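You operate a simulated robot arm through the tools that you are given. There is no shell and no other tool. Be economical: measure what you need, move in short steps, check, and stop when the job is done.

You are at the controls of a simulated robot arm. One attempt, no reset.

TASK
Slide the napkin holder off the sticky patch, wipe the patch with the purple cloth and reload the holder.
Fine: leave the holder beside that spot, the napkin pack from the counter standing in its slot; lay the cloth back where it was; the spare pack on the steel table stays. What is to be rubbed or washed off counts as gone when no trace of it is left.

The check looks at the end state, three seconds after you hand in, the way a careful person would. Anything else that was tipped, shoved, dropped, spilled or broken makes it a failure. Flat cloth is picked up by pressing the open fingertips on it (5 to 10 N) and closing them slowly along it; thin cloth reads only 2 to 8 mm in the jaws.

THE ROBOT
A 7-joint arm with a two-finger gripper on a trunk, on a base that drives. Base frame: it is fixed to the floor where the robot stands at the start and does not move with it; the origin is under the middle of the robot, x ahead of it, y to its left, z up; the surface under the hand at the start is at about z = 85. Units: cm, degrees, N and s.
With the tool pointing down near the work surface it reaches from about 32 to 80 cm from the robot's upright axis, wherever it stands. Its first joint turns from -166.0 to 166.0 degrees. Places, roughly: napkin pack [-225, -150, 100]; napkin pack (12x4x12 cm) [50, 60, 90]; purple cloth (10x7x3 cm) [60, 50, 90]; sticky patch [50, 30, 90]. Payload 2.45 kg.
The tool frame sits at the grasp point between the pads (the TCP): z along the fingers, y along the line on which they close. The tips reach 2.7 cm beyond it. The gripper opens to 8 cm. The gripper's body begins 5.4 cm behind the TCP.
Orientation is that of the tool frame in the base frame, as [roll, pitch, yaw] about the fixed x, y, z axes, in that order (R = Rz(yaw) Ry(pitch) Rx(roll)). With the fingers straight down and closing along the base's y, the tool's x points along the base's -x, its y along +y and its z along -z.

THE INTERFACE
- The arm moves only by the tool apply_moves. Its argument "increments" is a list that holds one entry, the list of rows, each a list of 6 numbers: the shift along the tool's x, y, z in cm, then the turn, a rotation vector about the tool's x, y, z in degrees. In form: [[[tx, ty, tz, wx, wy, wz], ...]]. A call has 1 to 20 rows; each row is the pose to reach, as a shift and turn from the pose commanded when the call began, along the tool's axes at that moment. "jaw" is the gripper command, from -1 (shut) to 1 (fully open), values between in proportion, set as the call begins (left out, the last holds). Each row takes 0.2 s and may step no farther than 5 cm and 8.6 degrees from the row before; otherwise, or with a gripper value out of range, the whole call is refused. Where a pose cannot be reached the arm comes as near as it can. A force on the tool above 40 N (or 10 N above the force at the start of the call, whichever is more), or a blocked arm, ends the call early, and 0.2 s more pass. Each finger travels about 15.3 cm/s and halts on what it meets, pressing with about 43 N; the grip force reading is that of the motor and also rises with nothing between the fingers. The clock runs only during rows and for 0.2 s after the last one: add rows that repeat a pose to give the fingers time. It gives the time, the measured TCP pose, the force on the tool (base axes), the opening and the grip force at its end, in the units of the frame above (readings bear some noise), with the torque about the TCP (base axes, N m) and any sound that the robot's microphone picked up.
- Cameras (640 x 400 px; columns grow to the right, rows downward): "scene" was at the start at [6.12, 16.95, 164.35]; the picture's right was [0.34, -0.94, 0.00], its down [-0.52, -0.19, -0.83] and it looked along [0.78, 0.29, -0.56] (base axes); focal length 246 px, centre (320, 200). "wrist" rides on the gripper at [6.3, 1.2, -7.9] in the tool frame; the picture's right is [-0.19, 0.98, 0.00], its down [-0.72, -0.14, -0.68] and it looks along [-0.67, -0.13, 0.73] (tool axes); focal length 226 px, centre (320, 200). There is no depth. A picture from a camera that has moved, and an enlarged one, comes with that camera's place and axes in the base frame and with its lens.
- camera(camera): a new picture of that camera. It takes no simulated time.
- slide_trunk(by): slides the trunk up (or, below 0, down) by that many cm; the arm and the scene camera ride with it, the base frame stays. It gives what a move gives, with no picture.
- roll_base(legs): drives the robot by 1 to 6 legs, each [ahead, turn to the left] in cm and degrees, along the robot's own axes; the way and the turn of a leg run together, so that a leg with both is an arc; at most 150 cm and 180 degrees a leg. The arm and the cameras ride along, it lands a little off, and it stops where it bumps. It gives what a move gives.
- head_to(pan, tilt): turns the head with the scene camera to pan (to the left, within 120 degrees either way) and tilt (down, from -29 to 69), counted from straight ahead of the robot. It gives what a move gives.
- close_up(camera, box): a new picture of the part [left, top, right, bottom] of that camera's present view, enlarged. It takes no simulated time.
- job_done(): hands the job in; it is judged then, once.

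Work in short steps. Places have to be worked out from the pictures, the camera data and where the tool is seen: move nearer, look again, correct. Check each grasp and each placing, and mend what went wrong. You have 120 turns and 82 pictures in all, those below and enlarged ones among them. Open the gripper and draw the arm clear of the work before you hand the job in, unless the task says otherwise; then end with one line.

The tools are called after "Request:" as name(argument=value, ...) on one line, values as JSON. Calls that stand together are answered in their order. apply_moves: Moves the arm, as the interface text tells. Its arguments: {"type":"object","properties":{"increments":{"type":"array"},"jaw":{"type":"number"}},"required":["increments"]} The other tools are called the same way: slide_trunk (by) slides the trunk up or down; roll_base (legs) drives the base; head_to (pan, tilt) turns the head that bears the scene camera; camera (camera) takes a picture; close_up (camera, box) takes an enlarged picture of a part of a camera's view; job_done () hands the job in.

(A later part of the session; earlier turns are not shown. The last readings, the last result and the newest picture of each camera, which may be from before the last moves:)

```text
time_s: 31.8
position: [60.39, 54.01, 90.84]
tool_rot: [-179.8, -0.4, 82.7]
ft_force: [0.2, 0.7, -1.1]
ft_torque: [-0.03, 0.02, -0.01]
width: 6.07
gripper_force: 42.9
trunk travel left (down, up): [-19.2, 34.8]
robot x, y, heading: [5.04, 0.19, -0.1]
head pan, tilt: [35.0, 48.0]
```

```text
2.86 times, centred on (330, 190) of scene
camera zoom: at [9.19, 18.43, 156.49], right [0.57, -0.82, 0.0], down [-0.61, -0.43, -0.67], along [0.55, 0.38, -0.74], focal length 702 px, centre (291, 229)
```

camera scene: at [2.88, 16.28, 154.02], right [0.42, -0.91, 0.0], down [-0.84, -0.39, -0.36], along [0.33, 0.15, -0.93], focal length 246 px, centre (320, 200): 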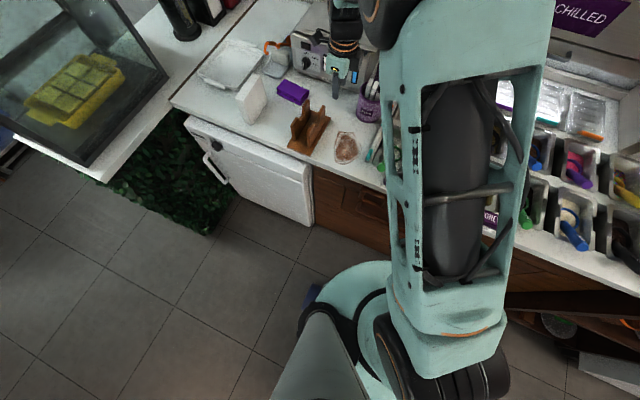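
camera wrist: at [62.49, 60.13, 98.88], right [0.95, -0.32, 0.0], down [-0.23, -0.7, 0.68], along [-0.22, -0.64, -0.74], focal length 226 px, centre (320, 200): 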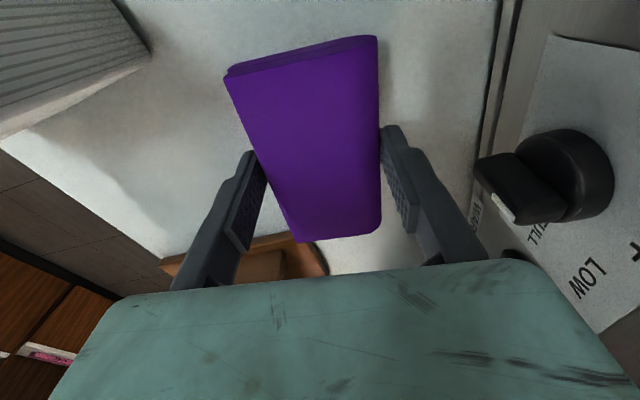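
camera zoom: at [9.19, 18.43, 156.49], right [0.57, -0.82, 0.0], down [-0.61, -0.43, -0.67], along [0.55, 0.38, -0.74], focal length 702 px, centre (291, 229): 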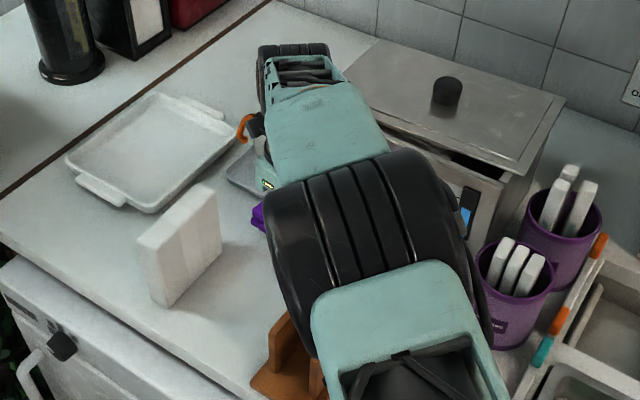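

It holds. I'll lift and carry it to the patch, squaring yaw to 90.

Request:
apply_moves(increments=[[[0, 0, -3, 0, 0, 0], [0, 0, -6, 0, 0, 0], [-1, -0.5, -9, 0, 0, 0], [-3, -1.5, -11, 0, 0, 0], [-6, -2.5, -11, 0, 0, -1], [-9.5, -3.5, -11, 0, 0, -2], [-13, -4.7, -11, 0, 0, -3], [-17, -6, -11, 0, 0, -4], [-21, -7.3, -11, 0, 0, -5], [-25, -8.7, -11, 0, 0, -6], [-28.3, -9.9, -11, 0, 0, -7.3], [-28.3, -9.9, -11, 0, 0, -7.3]]])

Request:
camera(camera="wrist")

Request:
camera(camera="scene")

```text
time_s: 34.4
position: [47.06, 26.99, 101.71]
tool_rot: [180.0, -0.5, 90.0]
ft_force: [1.2, 0.1, -0.1]
ft_torque: [0.0, 0.04, 0.05]
width: 6.06
gripper_force: 43.2
trunk travel left (down, up): [-19.2, 34.8]
robot x, y, heading: [4.84, 0.13, -0.1]
head pan, tilt: [35.0, 48.0]
```

```text
42 pictures are left
camera wrist: at [48.3, 33.37, 109.71], right [0.98, -0.19, 0.0], down [-0.14, -0.72, 0.68], along [-0.13, -0.66, -0.74], focal length 226 px, centre (320, 200)
```

wrist: 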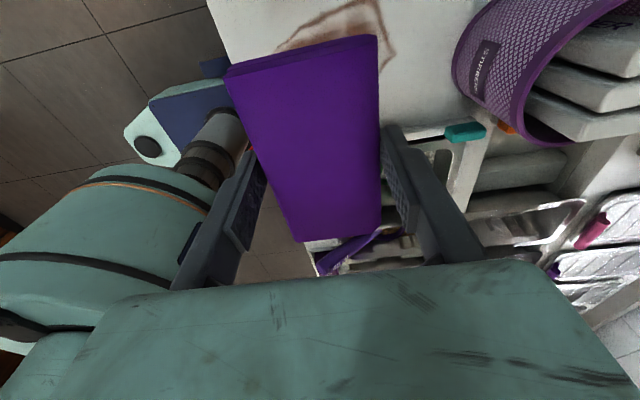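

```text
41 pictures are left
camera scene: at [9.19, 18.39, 156.49], right [0.57, -0.82, 0.0], down [-0.61, -0.43, -0.67], along [0.55, 0.38, -0.74], focal length 246 px, centre (320, 200)
```

scene: 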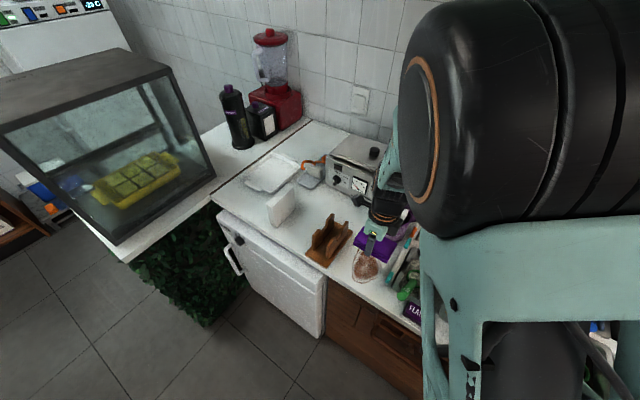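

The cloth is centred on the grip. I'll descend at the near end of the patch, just above contact.

Request:
apply_moves(increments=[[[0.2, -2.5, 3.5, 0, 0, 0], [0.2, -4.8, 7, 0, 0, 0], [0.2, -4.8, 10, 0, 0, 0], [0.2, -4.8, 12, 0, 0, 0], [0.2, -4.8, 12.6, 0, 0, 0], [0.2, -4.8, 12.9, 0, 0, 0]]])

```text
time_s: 35.8
position: [42.23, 27.41, 88.97]
tool_rot: [-179.9, -0.5, 89.9]
ft_force: [0.0, 0.5, -0.4]
ft_torque: [-0.04, -0.01, 0.03]
width: 6.07
gripper_force: 42.8
trunk travel left (down, up): [-19.2, 34.8]
robot x, y, heading: [4.82, 0.15, 0.1]
head pan, tilt: [35.0, 48.0]
```

Nearly touching. I'll press slightly further to find the contact force.

Request:
apply_moves(increments=[[[0, 0, 0.15, 0, 0, 0], [0, 0, 0.3, 0, 0, 0], [0, 0, 0.4, 0, 0, 0]]])

```text
time_s: 36.5
position: [42.2, 27.46, 88.79]
tool_rot: [179.8, -0.7, 90.0]
ft_force: [-5.2, -5.9, 22.7]
ft_torque: [-0.94, 0.42, -0.07]
width: 6.09
gripper_force: 43.5
trunk travel left (down, up): [-19.2, 34.8]
robot x, y, heading: [4.88, 0.01, -0.2]
head pan, tilt: [35.0, 48.0]
stopped in row 3: the force on the tool passed its limit at 44 N (the readings are from after the stop); the commanded pose is now the measured one
```

Contact is at z≈88.83. I'll relax slightly and make a first stroke along x and back.

Request:
apply_moves(increments=[[[-0.4, 0, -0.06, 0, 0, 0], [-0.4, 1, -0.06, 0, 0, 0], [-0.4, 2, -0.06, 0, 0, 0], [-0.4, 3, -0.06, 0, 0, 0], [-0.4, 4, -0.06, 0, 0, 0], [-0.4, 5, -0.06, 0, 0, 0], [-0.4, 6, -0.06, 0, 0, 0], [-0.4, 7, -0.06, 0, 0, 0], [-0.4, 8, -0.06, 0, 0, 0], [-0.4, 9, -0.06, 0, 0, 0]]])

Request:
camera(camera="wrist")

Request:
close_up(camera="scene", box=[280, 180, 460, 320])

```text
time_s: 37.2
position: [43.1, 27.12, 88.72]
tool_rot: [-179.8, -0.6, 90.0]
ft_force: [-9.4, -2.7, 21.3]
ft_torque: [0.03, -0.34, -0.28]
width: 6.05
gripper_force: 42.2
trunk travel left (down, up): [-19.2, 34.8]
robot x, y, heading: [4.78, -0.06, -0.1]
head pan, tilt: [35.0, 48.0]
stopped in row 3: the force on the tool passed its limit at 42 N (the readings are from after the stop); the commanded pose is now the measured one
```

```text
40 pictures are left
camera wrist: at [44.34, 33.37, 96.8], right [0.98, -0.19, -0.01], down [-0.14, -0.73, 0.67], along [-0.14, -0.66, -0.74], focal length 226 px, centre (320, 200)
```

wrist: 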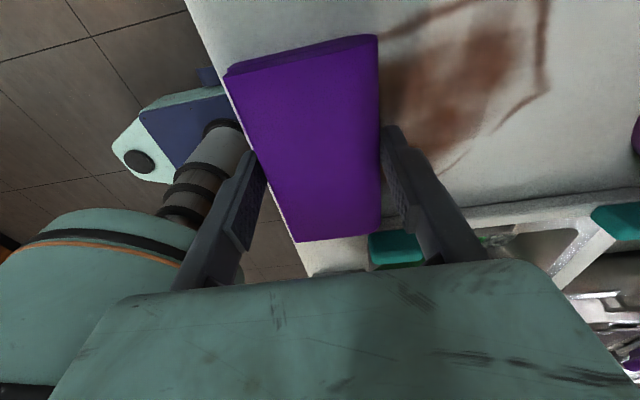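

```text
2.86 times, centred on (370, 250) of scene
camera zoom: at [8.96, 18.28, 156.52], right [0.57, -0.82, 0.0], down [-0.61, -0.42, -0.67], along [0.55, 0.38, -0.74], focal length 702 px, centre (177, 57)
```

zoom: 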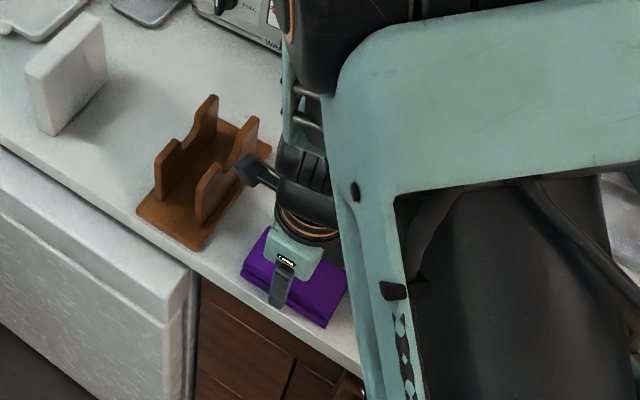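

The stroke is pressing too hard, so I'll lift by 0.2 and continue with small steps.

Request:
apply_moves(increments=[[[0, 0, -0.2, 0, 0, 0], [0, 0.5, -0.2, 0, 0, 0], [0, 1, -0.2, 0, 0, 0], [0, 1.5, -0.2, 0, 0, 0]]])

```text
time_s: 38.2
position: [44.9, 27.18, 88.73]
tool_rot: [-179.8, -0.5, 90.0]
ft_force: [0.3, 0.6, 1.1]
ft_torque: [0.04, -0.06, 0.02]
width: 6.07
gripper_force: 42.8
trunk travel left (down, up): [-19.2, 34.8]
robot x, y, heading: [5.15, -0.0, -0.2]
head pan, tilt: [35.0, 48.0]
```

Now the force is ~1 N. I'll press about 0.06 cm more and stroke forward.

Request:
apply_moves(increments=[[[0, 0.3, 0.06, 0, 0, 0], [0, 1, 0.06, 0, 0, 0], [0, 2, 0.06, 0, 0, 0], [0, 3, 0.06, 0, 0, 0], [0, 4, 0.06, 0, 0, 0], [0, 5, 0.06, 0, 0, 0], [0, 6, 0.06, 0, 0, 0], [0, 7, 0.06, 0, 0, 0]]])

Request:
camera(camera="wrist")

Request:
close_up(camera="scene", box=[280, 180, 460, 320])

```text
time_s: 40.0
position: [51.71, 27.17, 88.67]
tool_rot: [-179.7, -0.6, 90.1]
ft_force: [-5.0, -0.1, 11.4]
ft_torque: [0.03, -0.23, -0.03]
width: 6.07
gripper_force: 42.6
trunk travel left (down, up): [-19.2, 34.8]
robot x, y, heading: [4.82, -0.01, 0.0]
head pan, tilt: [35.0, 48.0]
```

```text
38 pictures are left
camera wrist: at [52.98, 33.42, 96.79], right [0.98, -0.19, -0.01], down [-0.14, -0.72, 0.68], along [-0.13, -0.66, -0.74], focal length 226 px, centre (320, 200)
```

wrist: 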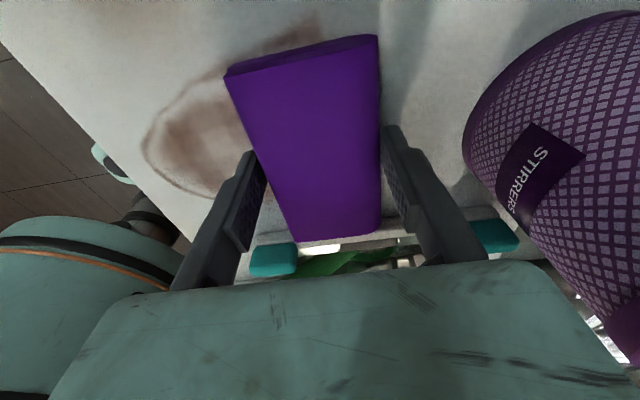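

```text
2.86 times, centred on (370, 250) of scene
camera zoom: at [9.03, 18.37, 156.51], right [0.57, -0.82, 0.0], down [-0.61, -0.43, -0.67], along [0.55, 0.38, -0.74], focal length 702 px, centre (177, 57)
```

zoom: 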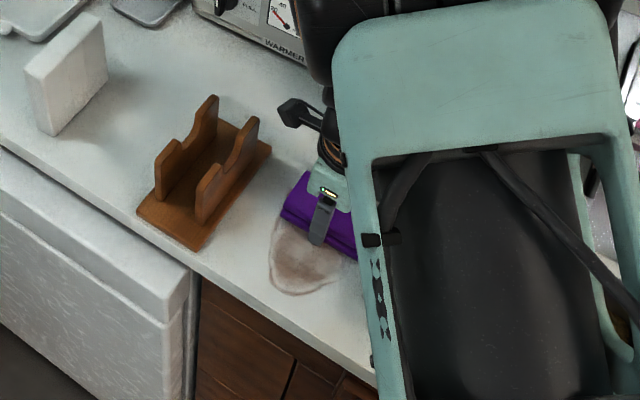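

The patch is fading. I'll continue with back-and-forth strokes at y≈28.4.

Request:
apply_moves(increments=[[[0.6, 0, 0, 0, 0, 0], [1.3, 0, 0, 0, 0, 0], [1.3, -1, 0, 0, 0, 0], [1.3, -2, 0, 0, 0, 0], [1.3, -3, 0, 0, 0, 0], [1.3, -4, 0, 0, 0, 0], [1.3, -5, 0, 0, 0, 0], [1.3, -6, 0, 0, 0, 0], [1.3, -7, 0, 0, 0, 0], [1.3, -8, 0, 0, 0, 0], [1.3, -9, 0, 0, 0, 0], [1.3, -8, 0, 0, 0, 0], [1.3, -7, 0, 0, 0, 0], [1.3, -6, 0, 0, 0, 0], [1.3, -5, 0, 0, 0, 0], [1.3, -4, 0, 0, 0, 0], [1.3, -3, 0, 0, 0, 0], [1.3, -2, 0, 0, 0, 0], [1.3, -1, 0, 0, 0, 0], [1.3, 0, 0, 0, 0, 0]]])

Request:
apply_moves(increments=[[[-0.6, 0, 0, 0, 0, 0], [-1.4, 0, 0, 0, 0, 0], [-1.4, -1, 0, 0, 0, 0], [-1.4, -2, 0, 0, 0, 0], [-1.4, -3, 0, 0, 0, 0], [-1.4, -4, 0, 0, 0, 0], [-1.4, -5, 0, 0, 0, 0], [-1.4, -6, 0, 0, 0, 0], [-1.4, -7, 0, 0, 0, 0], [-1.4, -8, 0, 0, 0, 0], [-1.4, -9, 0, 0, 0, 0], [-1.4, -8, 0, 0, 0, 0], [-1.4, -7, 0, 0, 0, 0], [-1.4, -6, 0, 0, 0, 0], [-1.4, -5, 0, 0, 0, 0], [-1.4, -4, 0, 0, 0, 0], [-1.4, -3, 0, 0, 0, 0], [-1.4, -2, 0, 0, 0, 0], [-1.4, -1, 0, 0, 0, 0], [-1.4, 0, 0, 0, 0, 0]]])

Request:
camera(camera="wrist")

```text
time_s: 44.2
position: [51.77, 28.49, 88.75]
tool_rot: [-179.7, -0.5, 90.0]
ft_force: [-1.1, 0.6, 0.1]
ft_torque: [0.0, -0.03, 0.02]
width: 6.06
gripper_force: 43.3
trunk travel left (down, up): [-19.2, 34.8]
robot x, y, heading: [5.17, 0.1, -0.1]
head pan, tilt: [35.0, 48.0]
```

```text
time_s: 48.4
position: [51.81, 27.02, 88.79]
tool_rot: [-179.7, -0.5, 89.9]
ft_force: [-2.6, -1.0, 6.4]
ft_torque: [0.03, -0.12, 0.03]
width: 6.1
gripper_force: 42.6
trunk travel left (down, up): [-19.2, 34.8]
robot x, y, heading: [4.57, 0.09, -0.1]
head pan, tilt: [35.0, 48.0]
```

```text
36 pictures are left
camera wrist: at [53.03, 33.31, 96.78], right [0.98, -0.19, -0.01], down [-0.14, -0.72, 0.68], along [-0.14, -0.66, -0.74], focal length 226 px, centre (320, 200)
```

wrist: 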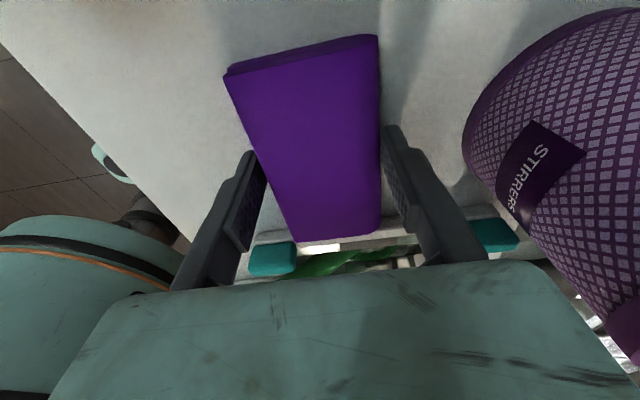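

It looks clean. I'll do one extra short pass at the far end with a bit more reach, then lift 10 cm and move left to inspect.

Request:
apply_moves(increments=[[[0.7, 0.5, 0, 0, 0, 0], [1.2, 0.5, 0, 0, 0, 0], [1.2, -1, 0, 0, 0, 0], [1.2, -2, 0, 0, 0, 0], [1.2, -3, 0, 0, 0, 0], [0, -3, 0, 0, 0, 0], [0, -2, 0, 0, 0, 0], [0, -1, 0, 0, 0, 0], [0, 0.5, 0, 0, 0, 0], [0, 0, -3, 0, 0, 0], [0, 0, -6, 0, 0, 0], [1, -1, -9, 0, 0, 0], [4, -1, -12, 0, 0, 0], [8, -1, -14, 0, 0, 0], [12, -1, -16, 0, 0, 0], [16, -1, -17, 0, 0, 0], [16, -1, -17, 0, 0, 0]]])

Request:
camera(camera="wrist")

Request:
close_up(camera="scene", box=[300, 200, 420, 300])

```text
time_s: 52.0
position: [50.9, 43.02, 105.94]
tool_rot: [-179.7, -0.5, 90.0]
ft_force: [0.0, 0.8, 0.0]
ft_torque: [-0.01, 0.01, -0.01]
width: 6.07
gripper_force: 43.3
trunk travel left (down, up): [-19.2, 34.8]
robot x, y, heading: [5.15, -0.09, -0.2]
head pan, tilt: [35.0, 48.0]
```

```text
35 pictures are left
camera wrist: at [52.07, 49.23, 113.96], right [0.98, -0.19, -0.01], down [-0.14, -0.72, 0.68], along [-0.14, -0.66, -0.74], focal length 226 px, centre (320, 200)
```

wrist: 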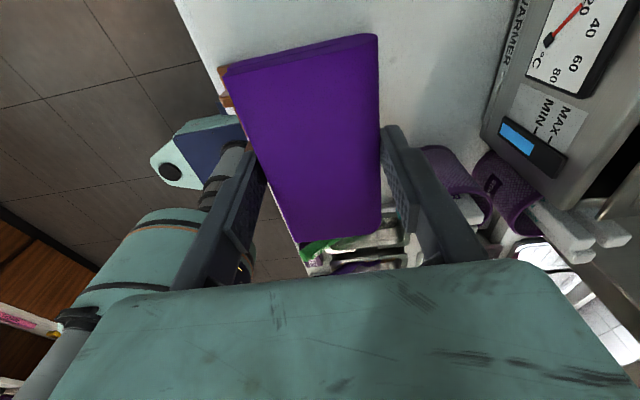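

```text
4.00 times, centred on (360, 250) of scene
camera zoom: at [9.18, 18.46, 156.48], right [0.57, -0.82, 0.0], down [-0.61, -0.43, -0.67], along [0.55, 0.38, -0.74], focal length 984 px, centre (160, 0)
```

zoom: 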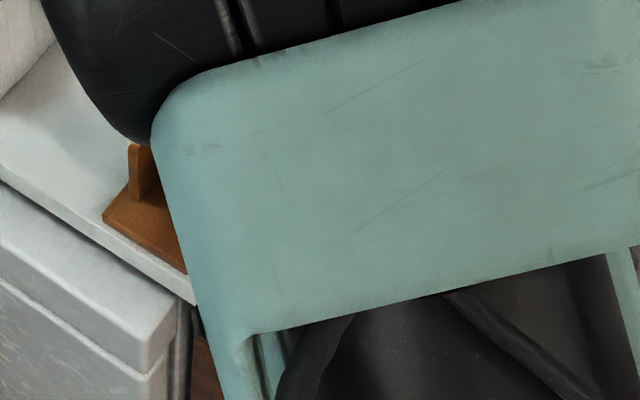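

The arm hides the patch from here. An earlier pose near (52, 33.6, 105) gave a clear scene view, so I'll go back there.

Request:
apply_moves(increments=[[[-3, 1, 0, 0, 0, 0], [-6, 2, -1, 0, 0, 0], [-9, 4, -2, 0, 0, 0], [-9, 6, -2, 0, 0, 0], [-9, 6, -2, 0, 0, 0]]])

Request:
close_up(camera="scene", box=[280, 180, 460, 320])

```text
time_s: 53.2
position: [56.9, 33.95, 107.72]
tool_rot: [-179.7, -0.5, 90.0]
ft_force: [0.5, -0.5, -0.8]
ft_torque: [-0.01, 0.0, -0.01]
width: 6.04
gripper_force: 42.9
trunk travel left (down, up): [-19.2, 34.8]
robot x, y, heading: [5.0, -0.38, -0.3]
head pan, tilt: [35.0, 48.0]
```

```text
2.86 times, centred on (370, 250) of scene
camera zoom: at [9.18, 18.45, 156.48], right [0.57, -0.82, 0.0], down [-0.61, -0.43, -0.67], along [0.55, 0.38, -0.74], focal length 702 px, centre (177, 57)
```

zoom: 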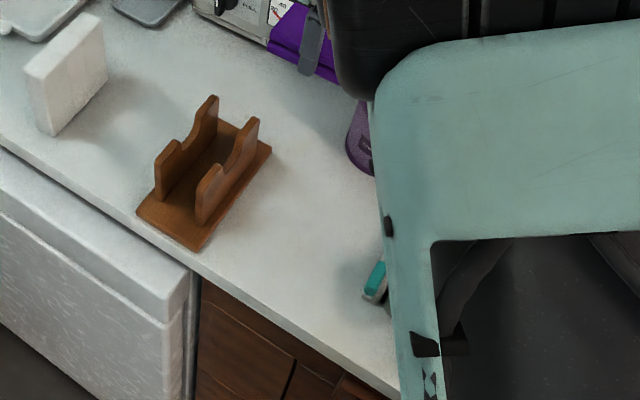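

The visible area is clean. I'll carry the cloth back over its original spot, hovering first.

Request:
apply_moves(increments=[[[4, 0, 0, 0, 0, 1], [8, 0.5, 1, 0, 0, 2.5], [12, 1.5, 3, 0, 0, 4], [16, 2.5, 6, 0, 0, 5.5], [19, 3.3, 9, 0, 0, 7.3], [20.1, 3.5, 13, 0, 0, 7.3], [20.1, 3.5, 16, 0, 0, 7.3], [20.1, 3.5, 16, 0, 0, 7.3]]])

Request:
camera(camera="wrist")

```text
refused: row 4 steps farther than a row can; nothing moved
```

```text
32 pictures are left
camera wrist: at [58.07, 40.19, 115.8], right [0.98, -0.19, -0.01], down [-0.14, -0.72, 0.68], along [-0.14, -0.66, -0.74], focal length 226 px, centre (320, 200)
```

wrist: 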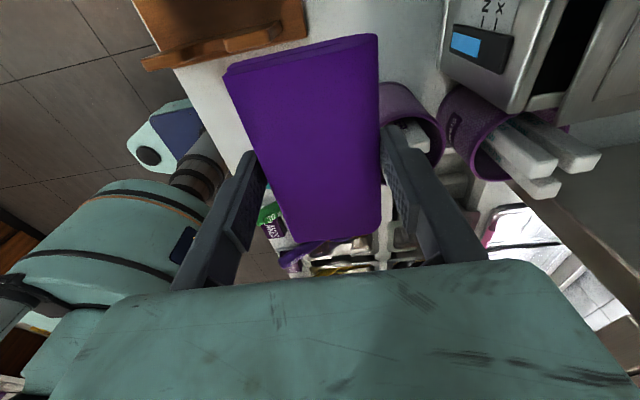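

Refused for step size; I'll repeat with smaller steps.

Request:
apply_moves(increments=[[[4, 0, 0, 0, 0, 1], [8, 0.5, 1, 0, 0, 2.5], [12, 1.5, 2, 0, 0, 4], [15, 2.5, 5, 0, 0, 5.5], [18, 3.3, 8, 0, 0, 7.3], [20.1, 3.5, 11, 0, 0, 7.3], [20.1, 3.5, 14, 0, 0, 7.3], [20.1, 3.5, 17, 0, 0, 7.3], [20.1, 3.5, 17, 0, 0, 7.3]]])

```text
time_s: 55.2
position: [60.13, 54.03, 90.75]
tool_rot: [-179.5, -0.5, 82.7]
ft_force: [0.5, -0.3, -0.6]
ft_torque: [0.02, 0.02, 0.0]
width: 6.07
gripper_force: 42.9
trunk travel left (down, up): [-19.2, 34.8]
robot x, y, heading: [4.83, -0.05, -0.1]
head pan, tilt: [35.0, 48.0]
```

At the spot, 2 cm up. I'll lower to 88.9 and open gently.

Request:
apply_moves(increments=[[[0, 0.2, 0.6, 0, 0, 0], [0, 0.2, 1.2, 0, 0, 0], [0, 0.2, 1.6, 0, 0, 0], [0, 0.2, 1.8, 0, 0, 0]]])

Request:
apply_moves(increments=[[[0, 0, 0, 0, 0, 0], [0, 0, 0, 0, 0, 0]]], jaw=1)

Request:
camera(camera="wrist")

```text
time_s: 56.2
position: [60.41, 54.06, 89.05]
tool_rot: [-179.6, -0.5, 82.7]
ft_force: [-1.0, -0.8, -0.7]
ft_torque: [0.03, -0.01, -0.02]
width: 6.09
gripper_force: 43.1
trunk travel left (down, up): [-19.2, 34.8]
robot x, y, heading: [5.0, 0.02, -0.1]
head pan, tilt: [35.0, 48.0]
```

```text
time_s: 56.8
position: [60.46, 54.11, 89.13]
tool_rot: [-179.7, -0.5, 82.8]
ft_force: [0.8, 0.0, -0.5]
ft_torque: [0.0, 0.0, 0.01]
width: 8.01
gripper_force: 0.1
trunk travel left (down, up): [-19.2, 34.8]
robot x, y, heading: [5.26, -0.17, -0.3]
head pan, tilt: [35.0, 48.0]
```

```text
31 pictures are left
camera wrist: at [62.5, 60.18, 97.08], right [0.95, -0.32, -0.01], down [-0.23, -0.7, 0.68], along [-0.22, -0.64, -0.74], focal length 226 px, centre (320, 200)
```

wrist: 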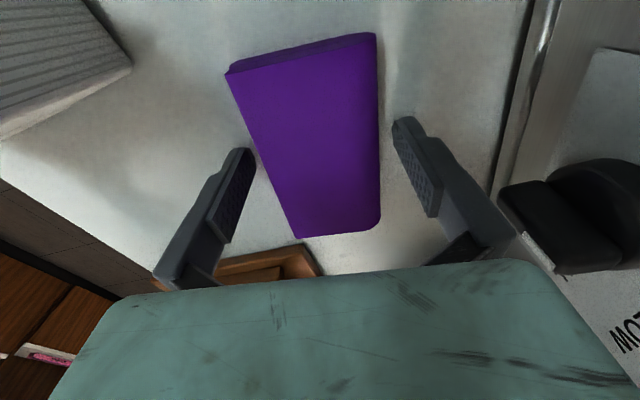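

Released in place. I'll go straight up, then back to the pose that views the patch and holder.

Request:
apply_moves(increments=[[[0, 0, -4, 0, 0, 0], [0, 0, -8, 0, 0, 0], [-1, -0.5, -11, 0, 0, 0], [-3, -2, -14, 0, 0, -2], [-6, -4, -17, 0, 0, -4], [-9, -6.5, -19, 0, 0, -6], [-11.9, -9, -19, 0, 0, -7.3], [-11.9, -9, -19, 0, 0, -7.3]]])

Request:
close_up(camera="wrist", box=[160, 0, 480, 200])

Request:
camera(camera="scene")

```text
time_s: 58.6
position: [50.02, 43.4, 108.2]
tool_rot: [-179.6, -0.6, 90.2]
ft_force: [-0.2, -0.6, 0.1]
ft_torque: [0.01, -0.04, 0.01]
width: 7.99
gripper_force: 0.1
trunk travel left (down, up): [-19.2, 34.8]
robot x, y, heading: [5.14, 0.1, -0.2]
head pan, tilt: [35.0, 48.0]
```

```text
2.00 times, centred on (320, 100) of wrist
camera zoom: at [51.3, 49.66, 116.24], right [0.98, -0.19, -0.01], down [-0.14, -0.72, 0.68], along [-0.14, -0.66, -0.74], focal length 452 px, centre (320, 400)
```

zoom: 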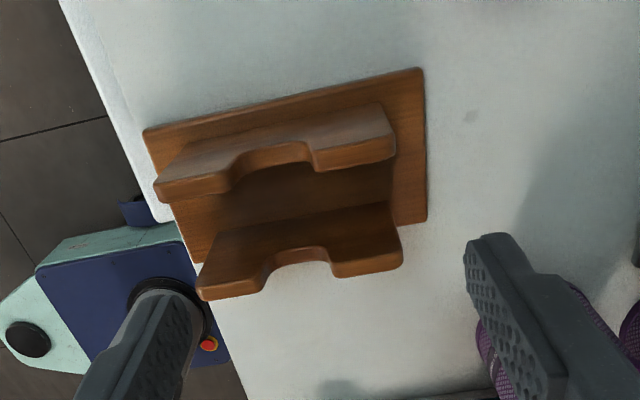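

```text
29 pictures are left
camera scene: at [9.17, 18.41, 156.49], right [0.57, -0.82, 0.0], down [-0.61, -0.43, -0.67], along [0.55, 0.38, -0.74], focal length 246 px, centre (320, 200)
```

scene: 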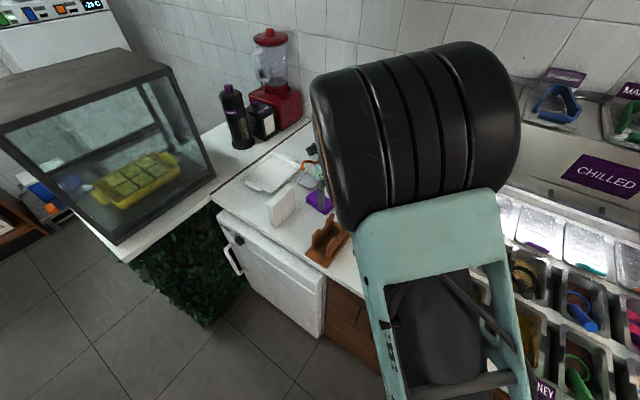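

The patch is completely gone. Next the pack: it stands with its long side along x near (48, 63). I'll rotate the tool back (fingers closing along y) and look at it.

Request:
apply_moves(increments=[[[1.4, -1.3, -0.4, 0, 0, -8.2], [2.8, -2.6, -0.8, 0, 0, -16.4], [4.2, -3.9, -1.2, 0, 0, -24.6], [5.6, -5.2, -1.6, 0, 0, -32.8], [7, -6.5, -2, 0, 0, -41], [8.4, -7.8, -2.4, 0, 0, -49.2], [9.8, -9.1, -2.8, 0, 0, -57.4], [11.2, -10.4, -3.2, 0, 0, -65.6], [12.6, -11.7, -3.6, 0, 0, -73.8], [14, -13, -4, 0, 0, -82], [15, -14, -4, 0, 0, -90.2], [15, -14, -4, 0, 0, -90.2]]])

Request:
camera(camera="wrist")

Request:
close_up(camera="scene", box=[240, 140, 420, 280])

```text
time_s: 61.2
position: [36.19, 58.08, 112.17]
tool_rot: [179.5, -0.3, -179.6]
ft_force: [-1.0, -0.6, -0.3]
ft_torque: [-0.01, 0.01, 0.0]
width: 8.0
gripper_force: 0.0
trunk travel left (down, up): [-19.2, 34.8]
robot x, y, heading: [4.65, 0.27, -0.2]
head pan, tilt: [35.0, 48.0]
```

```text
28 pictures are left
camera wrist: at [29.82, 59.41, 120.31], right [0.19, 0.98, 0.01], down [0.72, -0.14, 0.68], along [0.67, -0.12, -0.74], focal length 226 px, centre (320, 200)
```

wrist: 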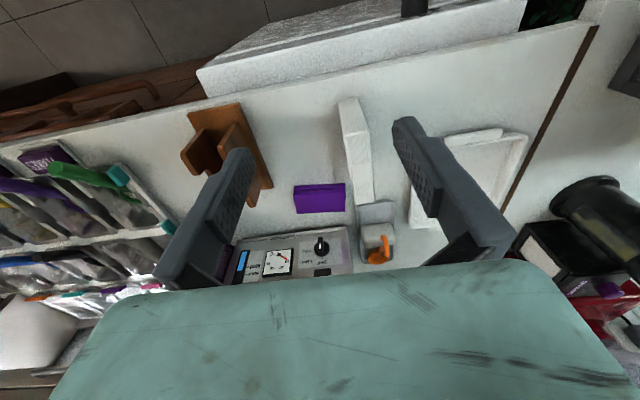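

```text
2.86 times, centred on (330, 210) of scene
camera zoom: at [9.17, 18.43, 156.49], right [0.57, -0.82, 0.0], down [-0.61, -0.43, -0.67], along [0.55, 0.38, -0.74], focal length 702 px, centre (291, 171)
```

zoom: 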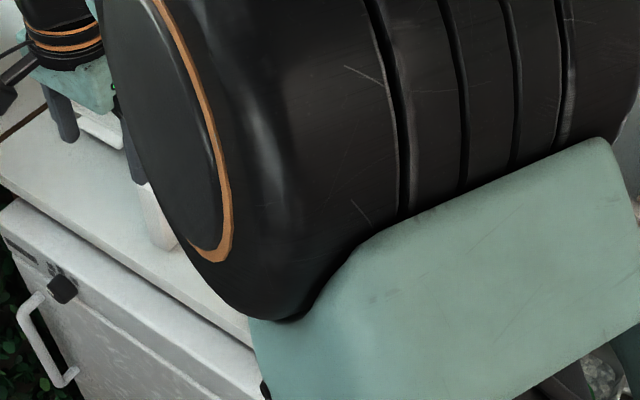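

Request:
close_up(camera="wrist", box=[170, 60, 410, 220])

```text
2.50 times, centred on (290, 140) of wrist
camera zoom: at [29.82, 59.41, 120.31], right [0.19, 0.98, 0.01], down [0.72, -0.14, 0.68], along [0.67, -0.12, -0.74], focal length 565 px, centre (395, 350)
```

zoom: 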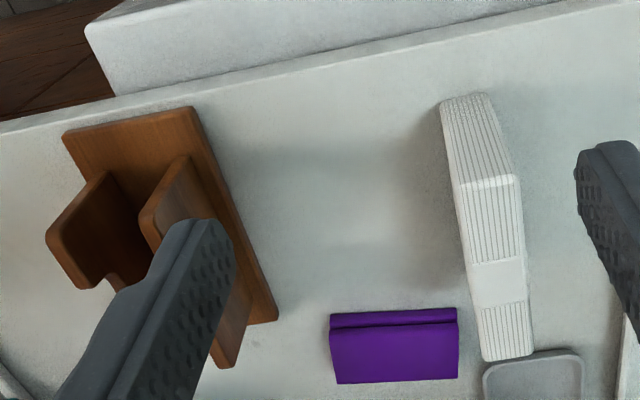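

Refined pack: centre (46.6, 61.5), thickness ≈2.7, length ≈10.2 along x, top z≈97.5. I'll move over it and descend to TCP z≈95.

Request:
apply_moves(increments=[[[-3, 1, 0, 0, 0, 0], [-6, 2, 0, 0, 0, 0], [-9, 3, 1, 0, 0, 0], [-10.4, 3.4, 4, 0, 0, 0], [-10.4, 3.4, 8, 0, 0, 0], [-10.4, 3.4, 8, 0, 0, 0]]], jaw=1)

Request:
camera(camera="wrist")

```text
time_s: 62.6
position: [46.45, 61.77, 104.19]
tool_rot: [179.5, -0.3, -179.8]
ft_force: [0.0, 0.1, 0.3]
ft_torque: [0.03, 0.0, 0.0]
width: 8.01
gripper_force: 0.1
trunk travel left (down, up): [-19.2, 34.8]
robot x, y, heading: [5.13, 0.32, -0.1]
head pan, tilt: [35.0, 48.0]
```

```text
25 pictures are left
camera wrist: at [40.2, 62.97, 112.17], right [0.19, 0.98, 0.01], down [0.72, -0.14, 0.68], along [0.67, -0.12, -0.74], focal length 226 px, centre (320, 200)
```

wrist: 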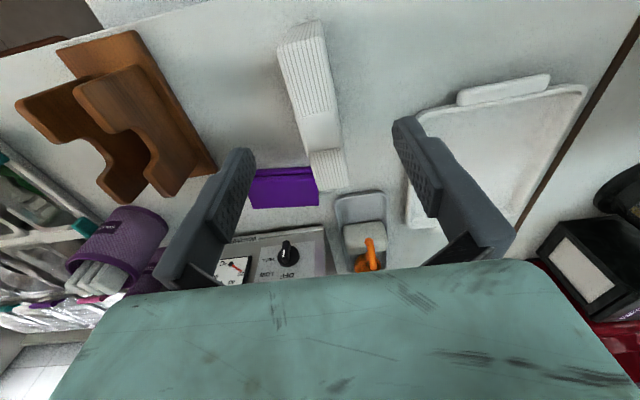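

The pack lies centrally between the fingers. I'll descend and close.

Request:
apply_moves(increments=[[[-0.4, 0.1, 3, 0, 0, 0], [-0.4, 0.1, 6, 0, 0, 0], [-0.4, 0.1, 8, 0, 0, 0], [-0.4, 0.1, 9.2, 0, 0, 0], [-0.4, 0.1, 9.2, 0, 0, 0]]])

Request:
apply_moves(increments=[[[0, 0, 0, 0, 0, 0], [0, 0, 0, 0, 0, 0], [0, 0, 0, 0, 0, 0]]], jaw=-0.2)

Request:
camera(camera="wrist")

```text
time_s: 63.8
position: [46.87, 62.02, 94.92]
tool_rot: [179.6, -0.3, -179.8]
ft_force: [-0.2, 0.2, 0.6]
ft_torque: [-0.03, 0.02, 0.0]
width: 8.01
gripper_force: 0.1
trunk travel left (down, up): [-19.2, 34.8]
robot x, y, heading: [5.12, 0.15, 0.2]
head pan, tilt: [35.0, 48.0]
```

```text
time_s: 64.6
position: [46.79, 61.95, 95.0]
tool_rot: [179.5, -0.4, -179.7]
ft_force: [0.4, -0.5, 0.3]
ft_torque: [0.03, -0.02, -0.05]
width: 3.18
gripper_force: 0.0
trunk travel left (down, up): [-19.2, 34.8]
robot x, y, heading: [4.95, 0.01, -0.3]
head pan, tilt: [35.0, 48.0]
```

```text
24 pictures are left
camera wrist: at [40.52, 63.11, 103.07], right [0.19, 0.98, 0.01], down [0.72, -0.14, 0.68], along [0.66, -0.12, -0.74], focal length 226 px, centre (320, 200)
```

wrist: 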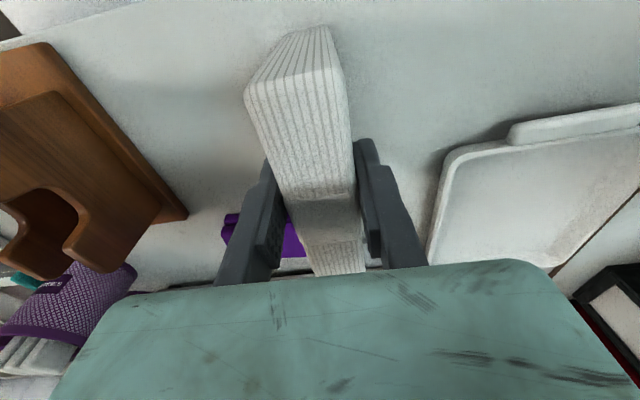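

Not yet contacted at 3.2 cm; I'll close further and lift 2 cm.

Request:
apply_moves(increments=[[[0, 0, 0, 0, 0, 0], [0, 0, 0, 0, 0, 0], [0, 0, 0, 0, 0, 0]]], jaw=-1)

Request:
apply_moves(increments=[[[0, 0, -0.7, 0, 0, 0], [0, 0, -1.4, 0, 0, 0], [0, 0, -2, 0, 0, 0]]])

Request:
camera(camera="wrist")

```text
time_s: 65.4
position: [46.9, 61.93, 95.04]
tool_rot: [179.5, -0.3, -179.7]
ft_force: [-0.9, -0.1, 0.1]
ft_torque: [0.01, -0.03, 0.0]
width: 2.9
gripper_force: 43.2
trunk travel left (down, up): [-19.2, 34.8]
robot x, y, heading: [4.64, -0.21, -0.2]
head pan, tilt: [35.0, 48.0]
```

```text
time_s: 66.2
position: [46.72, 61.9, 97.13]
tool_rot: [179.5, -0.4, -179.7]
ft_force: [-0.1, 0.3, -1.8]
ft_torque: [0.02, 0.04, 0.01]
width: 2.89
gripper_force: 43.1
trunk travel left (down, up): [-19.2, 34.8]
robot x, y, heading: [4.56, -0.13, -0.0]
head pan, tilt: [35.0, 48.0]
```

```text
23 pictures are left
camera wrist: at [40.49, 63.11, 105.09], right [0.19, 0.98, 0.01], down [0.72, -0.14, 0.68], along [0.66, -0.12, -0.74], focal length 226 px, centre (320, 200)
```

wrist: 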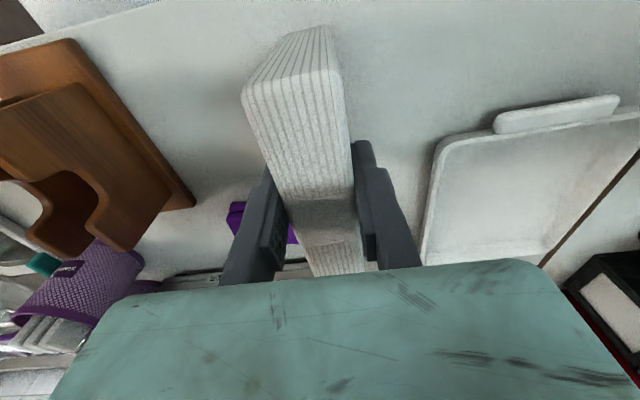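

The pack is held (2.9 cm). Slot estimate: y 39.1–43.5 (centre 41.3), wall tops z≈94, with a dip around x 46–49.6. I'll lift and carry the pack above the slot.

Request:
apply_moves(increments=[[[0, 0, -4, 0, 0, 0], [0, 0, -8, 0, 0, 0], [0, -1, -11, 0, 0, 0], [-0.3, -4, -12, 0, 0, 0], [-0.5, -8, -12, 0, 0, 0], [-0.7, -12, -12, 0, 0, 0], [-0.9, -16, -12, 0, 0, 0], [-1.05, -19, -12, 0, 0, 0], [-1.05, -20.6, -12, 0, 0, 0], [-1.05, -20.6, -12, 0, 0, 0]]])

Request:
camera(camera="wrist")

Request:
camera(camera="scene")

```text
time_s: 68.4
position: [48.1, 41.14, 108.85]
tool_rot: [179.5, -0.3, -179.8]
ft_force: [-0.1, 0.1, -1.0]
ft_torque: [-0.01, 0.03, -0.03]
width: 2.9
gripper_force: 43.1
trunk travel left (down, up): [-19.2, 34.8]
robot x, y, heading: [4.88, 0.37, 0.2]
head pan, tilt: [35.0, 48.0]
```

```text
22 pictures are left
camera wrist: at [41.72, 42.36, 116.92], right [0.19, 0.98, 0.01], down [0.72, -0.14, 0.68], along [0.66, -0.12, -0.74], focal length 226 px, centre (320, 200)
```

wrist: 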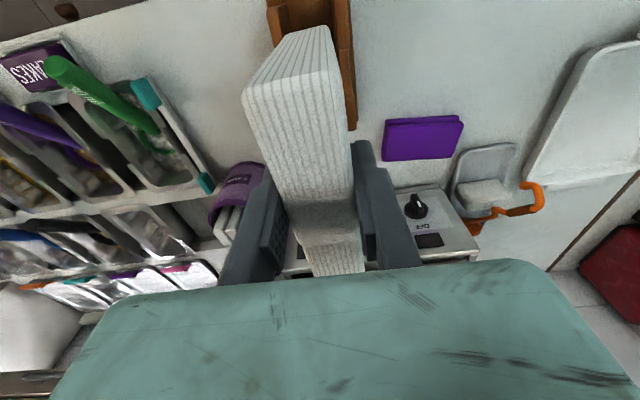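

```text
21 pictures are left
camera scene: at [9.18, 18.41, 156.49], right [0.57, -0.82, 0.0], down [-0.61, -0.43, -0.67], along [0.55, 0.38, -0.74], focal length 246 px, centre (320, 200)
```

scene: 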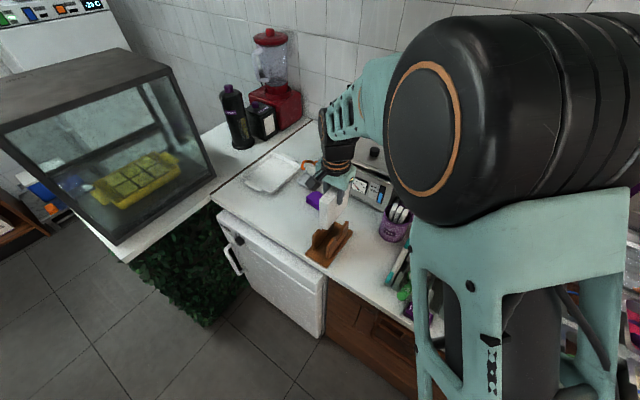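

I'll lower to just above the wall tops and check alignment in both cameras.

Request:
apply_moves(increments=[[[0.2, 0.1, 2.5, 0, 0, 0], [0.2, 0.1, 4.6, 0, 0, 0], [0.2, 0.1, 4.6, 0, 0, 0]]])

Request:
close_up(camera="wrist", box=[200, 0, 400, 140])

Request:
close_up(camera="scene", box=[280, 170, 380, 280])

```text
time_s: 69.2
position: [47.76, 41.38, 104.19]
tool_rot: [179.5, -0.4, -179.8]
ft_force: [-0.1, -0.4, -0.7]
ft_torque: [-0.01, 0.04, -0.02]
width: 2.87
gripper_force: 43.0
trunk travel left (down, up): [-19.2, 34.8]
robot x, y, heading: [4.89, 0.19, 0.2]
head pan, tilt: [35.0, 48.0]
```

```text
2.86 times, centred on (300, 70) of wrist
camera zoom: at [41.55, 42.54, 112.26], right [0.19, 0.98, 0.01], down [0.72, -0.14, 0.68], along [0.66, -0.12, -0.74], focal length 646 px, centre (377, 571)
```

zoom: 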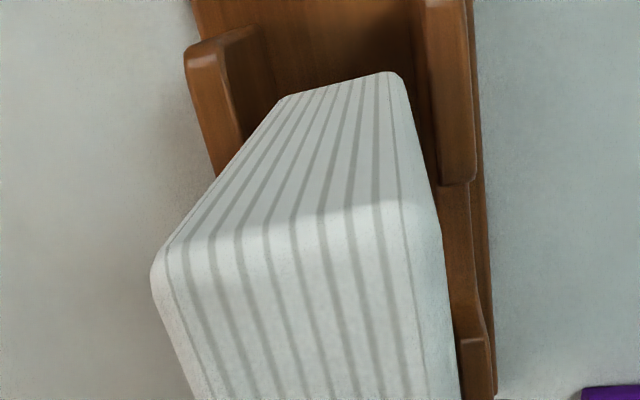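

```text
3.64 times, centred on (330, 225) of scene
camera zoom: at [9.17, 18.42, 156.49], right [0.57, -0.82, 0.0], down [-0.61, -0.43, -0.67], along [0.55, 0.38, -0.74], focal length 894 px, centre (284, 109)
```

zoom: 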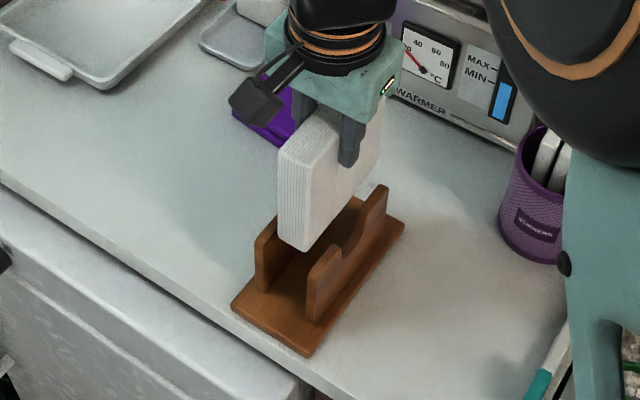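

The pack is aligned within the slot (41.57 vs centre ~41.45). I'll lower it slowly.

Request:
apply_moves(increments=[[[0, -0.1, 1.5, 0, 0, 0], [0, -0.1, 3, 0, 0, 0], [0, -0.1, 4.5, 0, 0, 0], [0, -0.1, 6, 0, 0, 0], [0, -0.1, 7, 0, 0, 0], [0, -0.1, 7.4, 0, 0, 0]]])

Request:
close_up(camera="scene", box=[280, 170, 380, 280])

```text
time_s: 70.6
position: [47.69, 41.3, 96.77]
tool_rot: [179.5, -0.2, -179.8]
ft_force: [0.0, -0.2, -0.7]
ft_torque: [-0.02, 0.0, 0.0]
width: 2.9
gripper_force: 42.7
trunk travel left (down, up): [-19.2, 34.8]
robot x, y, heading: [4.74, 0.07, -0.2]
head pan, tilt: [35.0, 48.0]
```

```text
3.64 times, centred on (330, 225) of scene
camera zoom: at [9.18, 18.43, 156.49], right [0.57, -0.82, 0.0], down [-0.61, -0.43, -0.67], along [0.55, 0.38, -0.74], focal length 894 px, centre (284, 109)
```

zoom: 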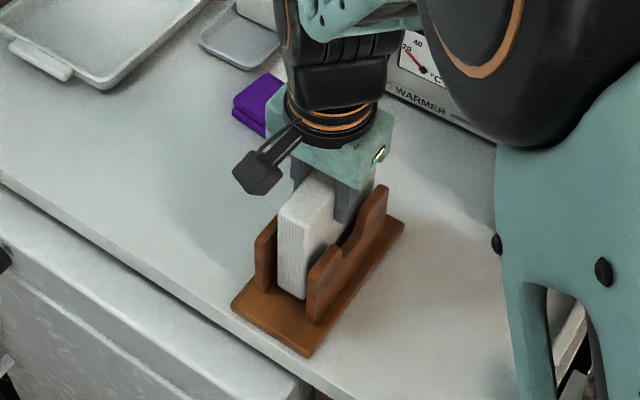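

The pack is in the slot. I'll lower in tiny steps until contact.

Request:
apply_moves(increments=[[[0, 0, 0.2, 0, 0, 0], [0, 0, 0.4, 0, 0, 0], [0, 0, 0.55, 0, 0, 0]]])

```text
time_s: 71.4
position: [47.74, 41.31, 96.28]
tool_rot: [179.5, -0.3, -179.8]
ft_force: [0.3, 0.2, -0.2]
ft_torque: [0.02, -0.01, -0.03]
width: 2.88
gripper_force: 43.0
trunk travel left (down, up): [-19.2, 34.8]
robot x, y, heading: [4.79, -0.3, -0.0]
head pan, tilt: [35.0, 48.0]
```

Request:
apply_moves(increments=[[[0, 0, 0.1, 0, 0, 0], [0, 0, 0.2, 0, 0, 0], [0, 0, 0.3, 0, 0, 0]]])

```text
time_s: 72.2
position: [47.78, 41.37, 96.22]
tool_rot: [179.4, -0.2, -179.8]
ft_force: [-0.9, -1.0, 17.0]
ft_torque: [-0.44, 0.39, 0.03]
width: 2.89
gripper_force: 42.8
trunk travel left (down, up): [-19.2, 34.8]
robot x, y, heading: [4.97, 0.51, -0.1]
head pan, tilt: [35.0, 48.0]
```

Contact with the base (17 N). I'll relax a touch and open modestly.

Request:
apply_moves(increments=[[[0, 0, -0.12, 0, 0, 0], [0, 0, -0.12, 0, 0, 0]]])

Request:
apply_moves(increments=[[[0, 0, 0, 0, 0, 0], [0, 0, 0, 0, 0, 0]]], jaw=0.1)

Request:
apply_moves(increments=[[[0, 0, -2, 0, 0, 0], [0, 0, -5, 0, 0, 0], [0, 0, -9, 0, 0, 0], [0, 0, -13, 0, 0, 0], [0, 0, -13, 0, 0, 0]]])

Request:
close_up(camera="scene", box=[260, 160, 400, 280])

Request:
camera(camera="wrist")

```text
time_s: 72.8
position: [47.78, 41.34, 96.2]
tool_rot: [179.4, -0.3, -179.8]
ft_force: [1.2, 0.6, 14.1]
ft_torque: [-0.18, -0.06, -0.01]
width: 2.87
gripper_force: 42.9
trunk travel left (down, up): [-19.2, 34.8]
robot x, y, heading: [5.16, 0.48, 0.1]
head pan, tilt: [35.0, 48.0]
```

```text
time_s: 73.4
position: [47.82, 41.35, 96.1]
tool_rot: [179.6, -0.5, -179.8]
ft_force: [0.0, 0.2, 0.4]
ft_torque: [-0.04, 0.01, -0.01]
width: 4.4
gripper_force: 0.2
trunk travel left (down, up): [-19.2, 34.8]
robot x, y, heading: [5.02, 0.1, 0.1]
head pan, tilt: [35.0, 48.0]
```

```text
time_s: 74.6
position: [47.65, 41.25, 109.21]
tool_rot: [179.4, -0.4, -179.7]
ft_force: [-0.2, 0.0, 0.2]
ft_torque: [-0.01, 0.0, -0.01]
width: 4.39
gripper_force: 0.1
trunk travel left (down, up): [-19.2, 34.8]
robot x, y, heading: [5.04, 0.39, -0.2]
head pan, tilt: [35.0, 48.0]
```

```text
3.33 times, centred on (330, 220) of scene
camera zoom: at [9.17, 18.41, 156.48], right [0.57, -0.82, 0.0], down [-0.61, -0.43, -0.67], along [0.55, 0.38, -0.74], focal length 820 px, centre (287, 133)
```

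zoom: 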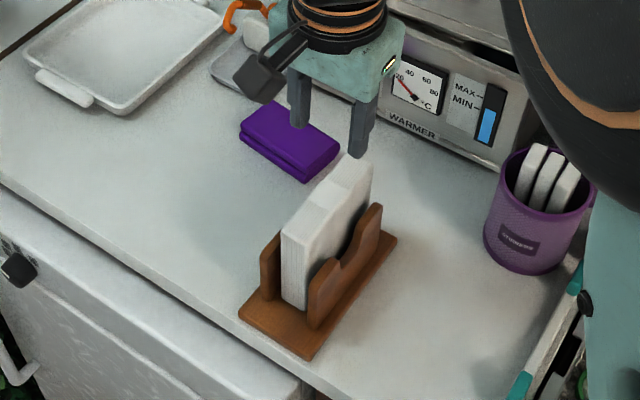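

```text
16 pictures are left
camera wrist: at [41.37, 42.37, 117.21], right [0.19, 0.98, 0.01], down [0.72, -0.14, 0.68], along [0.66, -0.12, -0.74], focal length 226 px, centre (320, 200)
```

wrist: 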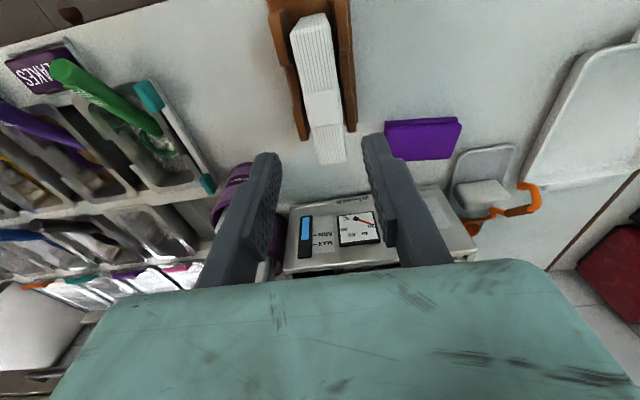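

The pack stands in the slot and the cloth is in place. I'll draw the arm back and up, then do a final check of the patch area.

Request:
apply_moves(increments=[[[1, 0, -3, 0, 0, 0], [3, -1, -6, 0, 0, 0], [5, -3, -9, 0, 0, 0], [7, -5, -11, 0, 0, 0], [9, -7, -12, 0, 0, 0], [9, -7, -12, 0, 0, 0]]], jaw=1)

Request:
close_up(camera="wrist", box=[200, 30, 440, 210])

Request:
camera(camera="scene")

```text
time_s: 76.2
position: [39.46, 33.92, 115.1]
tool_rot: [-175.6, -5.9, 179.2]
ft_force: [0.3, 0.5, -0.7]
ft_torque: [0.02, 0.01, 0.01]
width: 8.02
gripper_force: 0.1
trunk travel left (down, up): [-19.2, 34.8]
robot x, y, heading: [4.77, -0.54, -0.0]
head pan, tilt: [35.0, 48.0]
stopped in row 6: the arm was blocked; the commanded pose is now the measured one
```

```text
2.22 times, centred on (320, 120) of wrist
camera zoom: at [33.99, 35.84, 123.6], right [0.2, 0.98, -0.1], down [0.78, -0.1, 0.61], along [0.59, -0.19, -0.78], focal length 502 px, centre (320, 378)
```

zoom: 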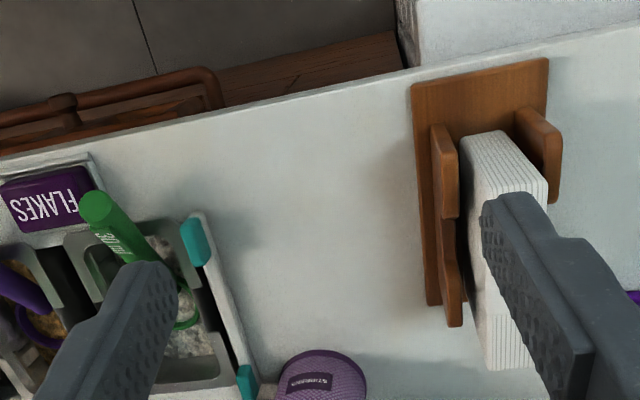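

```text
14 pictures are left
camera scene: at [10.11, 17.97, 157.32], right [0.48, -0.88, 0.0], down [-0.59, -0.32, -0.74], along [0.65, 0.36, -0.67], focal length 246 px, centre (320, 200)
```

scene: 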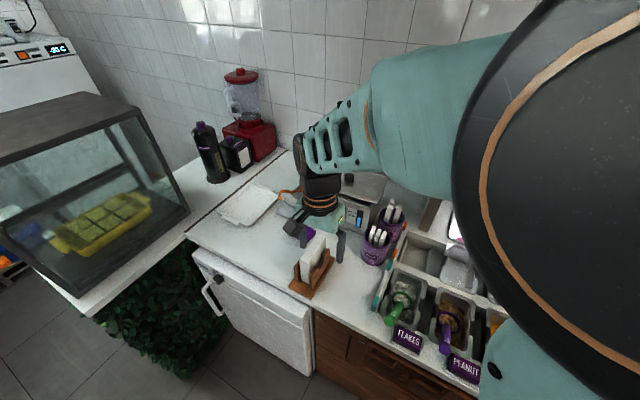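

The patch is clean and everything stands well. The elbow brushed the robot's own head, so I'll move out a bit to a free pose clear of the work.

Request:
apply_moves(increments=[[[-2, -1, 0, 0, 0, 0], [-4, -3, -1, 0, 0, 0], [-6, -6, -2, 0, 0, 0], [-7, -9, -3, 0, 0, 0], [-7, -12, -4, 0, 0, 0], [-7, -12, -4, 0, 0, 0]]])

Request:
camera(camera="scene")

Request:
camera(camera="wrist")

```text
time_s: 77.6
position: [46.87, 22.16, 118.45]
tool_rot: [-175.2, -7.1, 179.2]
ft_force: [0.2, 0.3, 0.1]
ft_torque: [0.01, 0.02, 0.0]
width: 8.01
gripper_force: 0.0
trunk travel left (down, up): [-19.2, 34.8]
robot x, y, heading: [5.17, -0.18, -0.1]
head pan, tilt: [35.0, 48.0]
```

```text
13 pictures are left
camera scene: at [10.52, 16.93, 157.38], right [0.36, -0.93, 0.0], down [-0.62, -0.24, -0.75], along [0.69, 0.27, -0.67], focal length 246 px, centre (320, 200)
```

scene: 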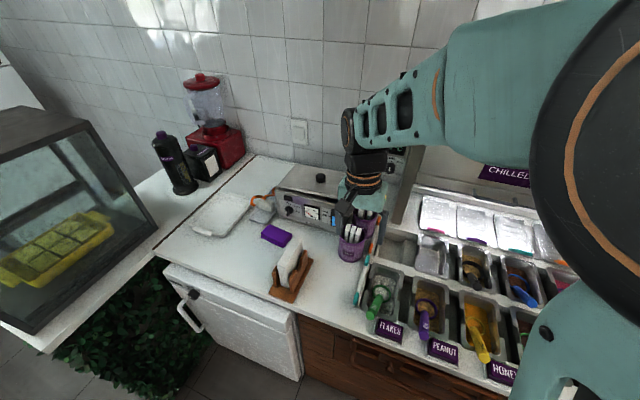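

```text
12 pictures are left
camera wrist: at [41.52, 24.09, 127.05], right [0.2, 0.97, -0.11], down [0.8, -0.1, 0.6], along [0.57, -0.2, -0.79], focal length 226 px, centre (320, 200)
```

wrist: 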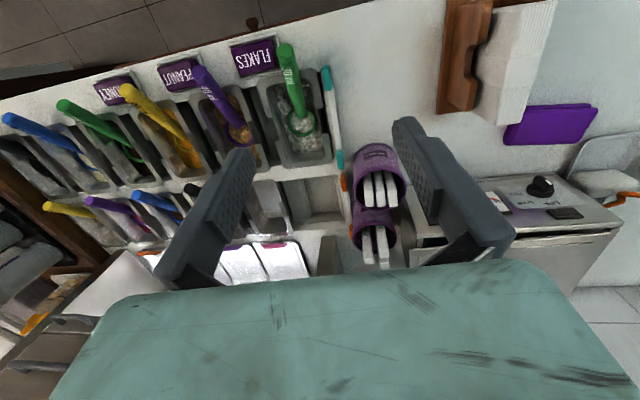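

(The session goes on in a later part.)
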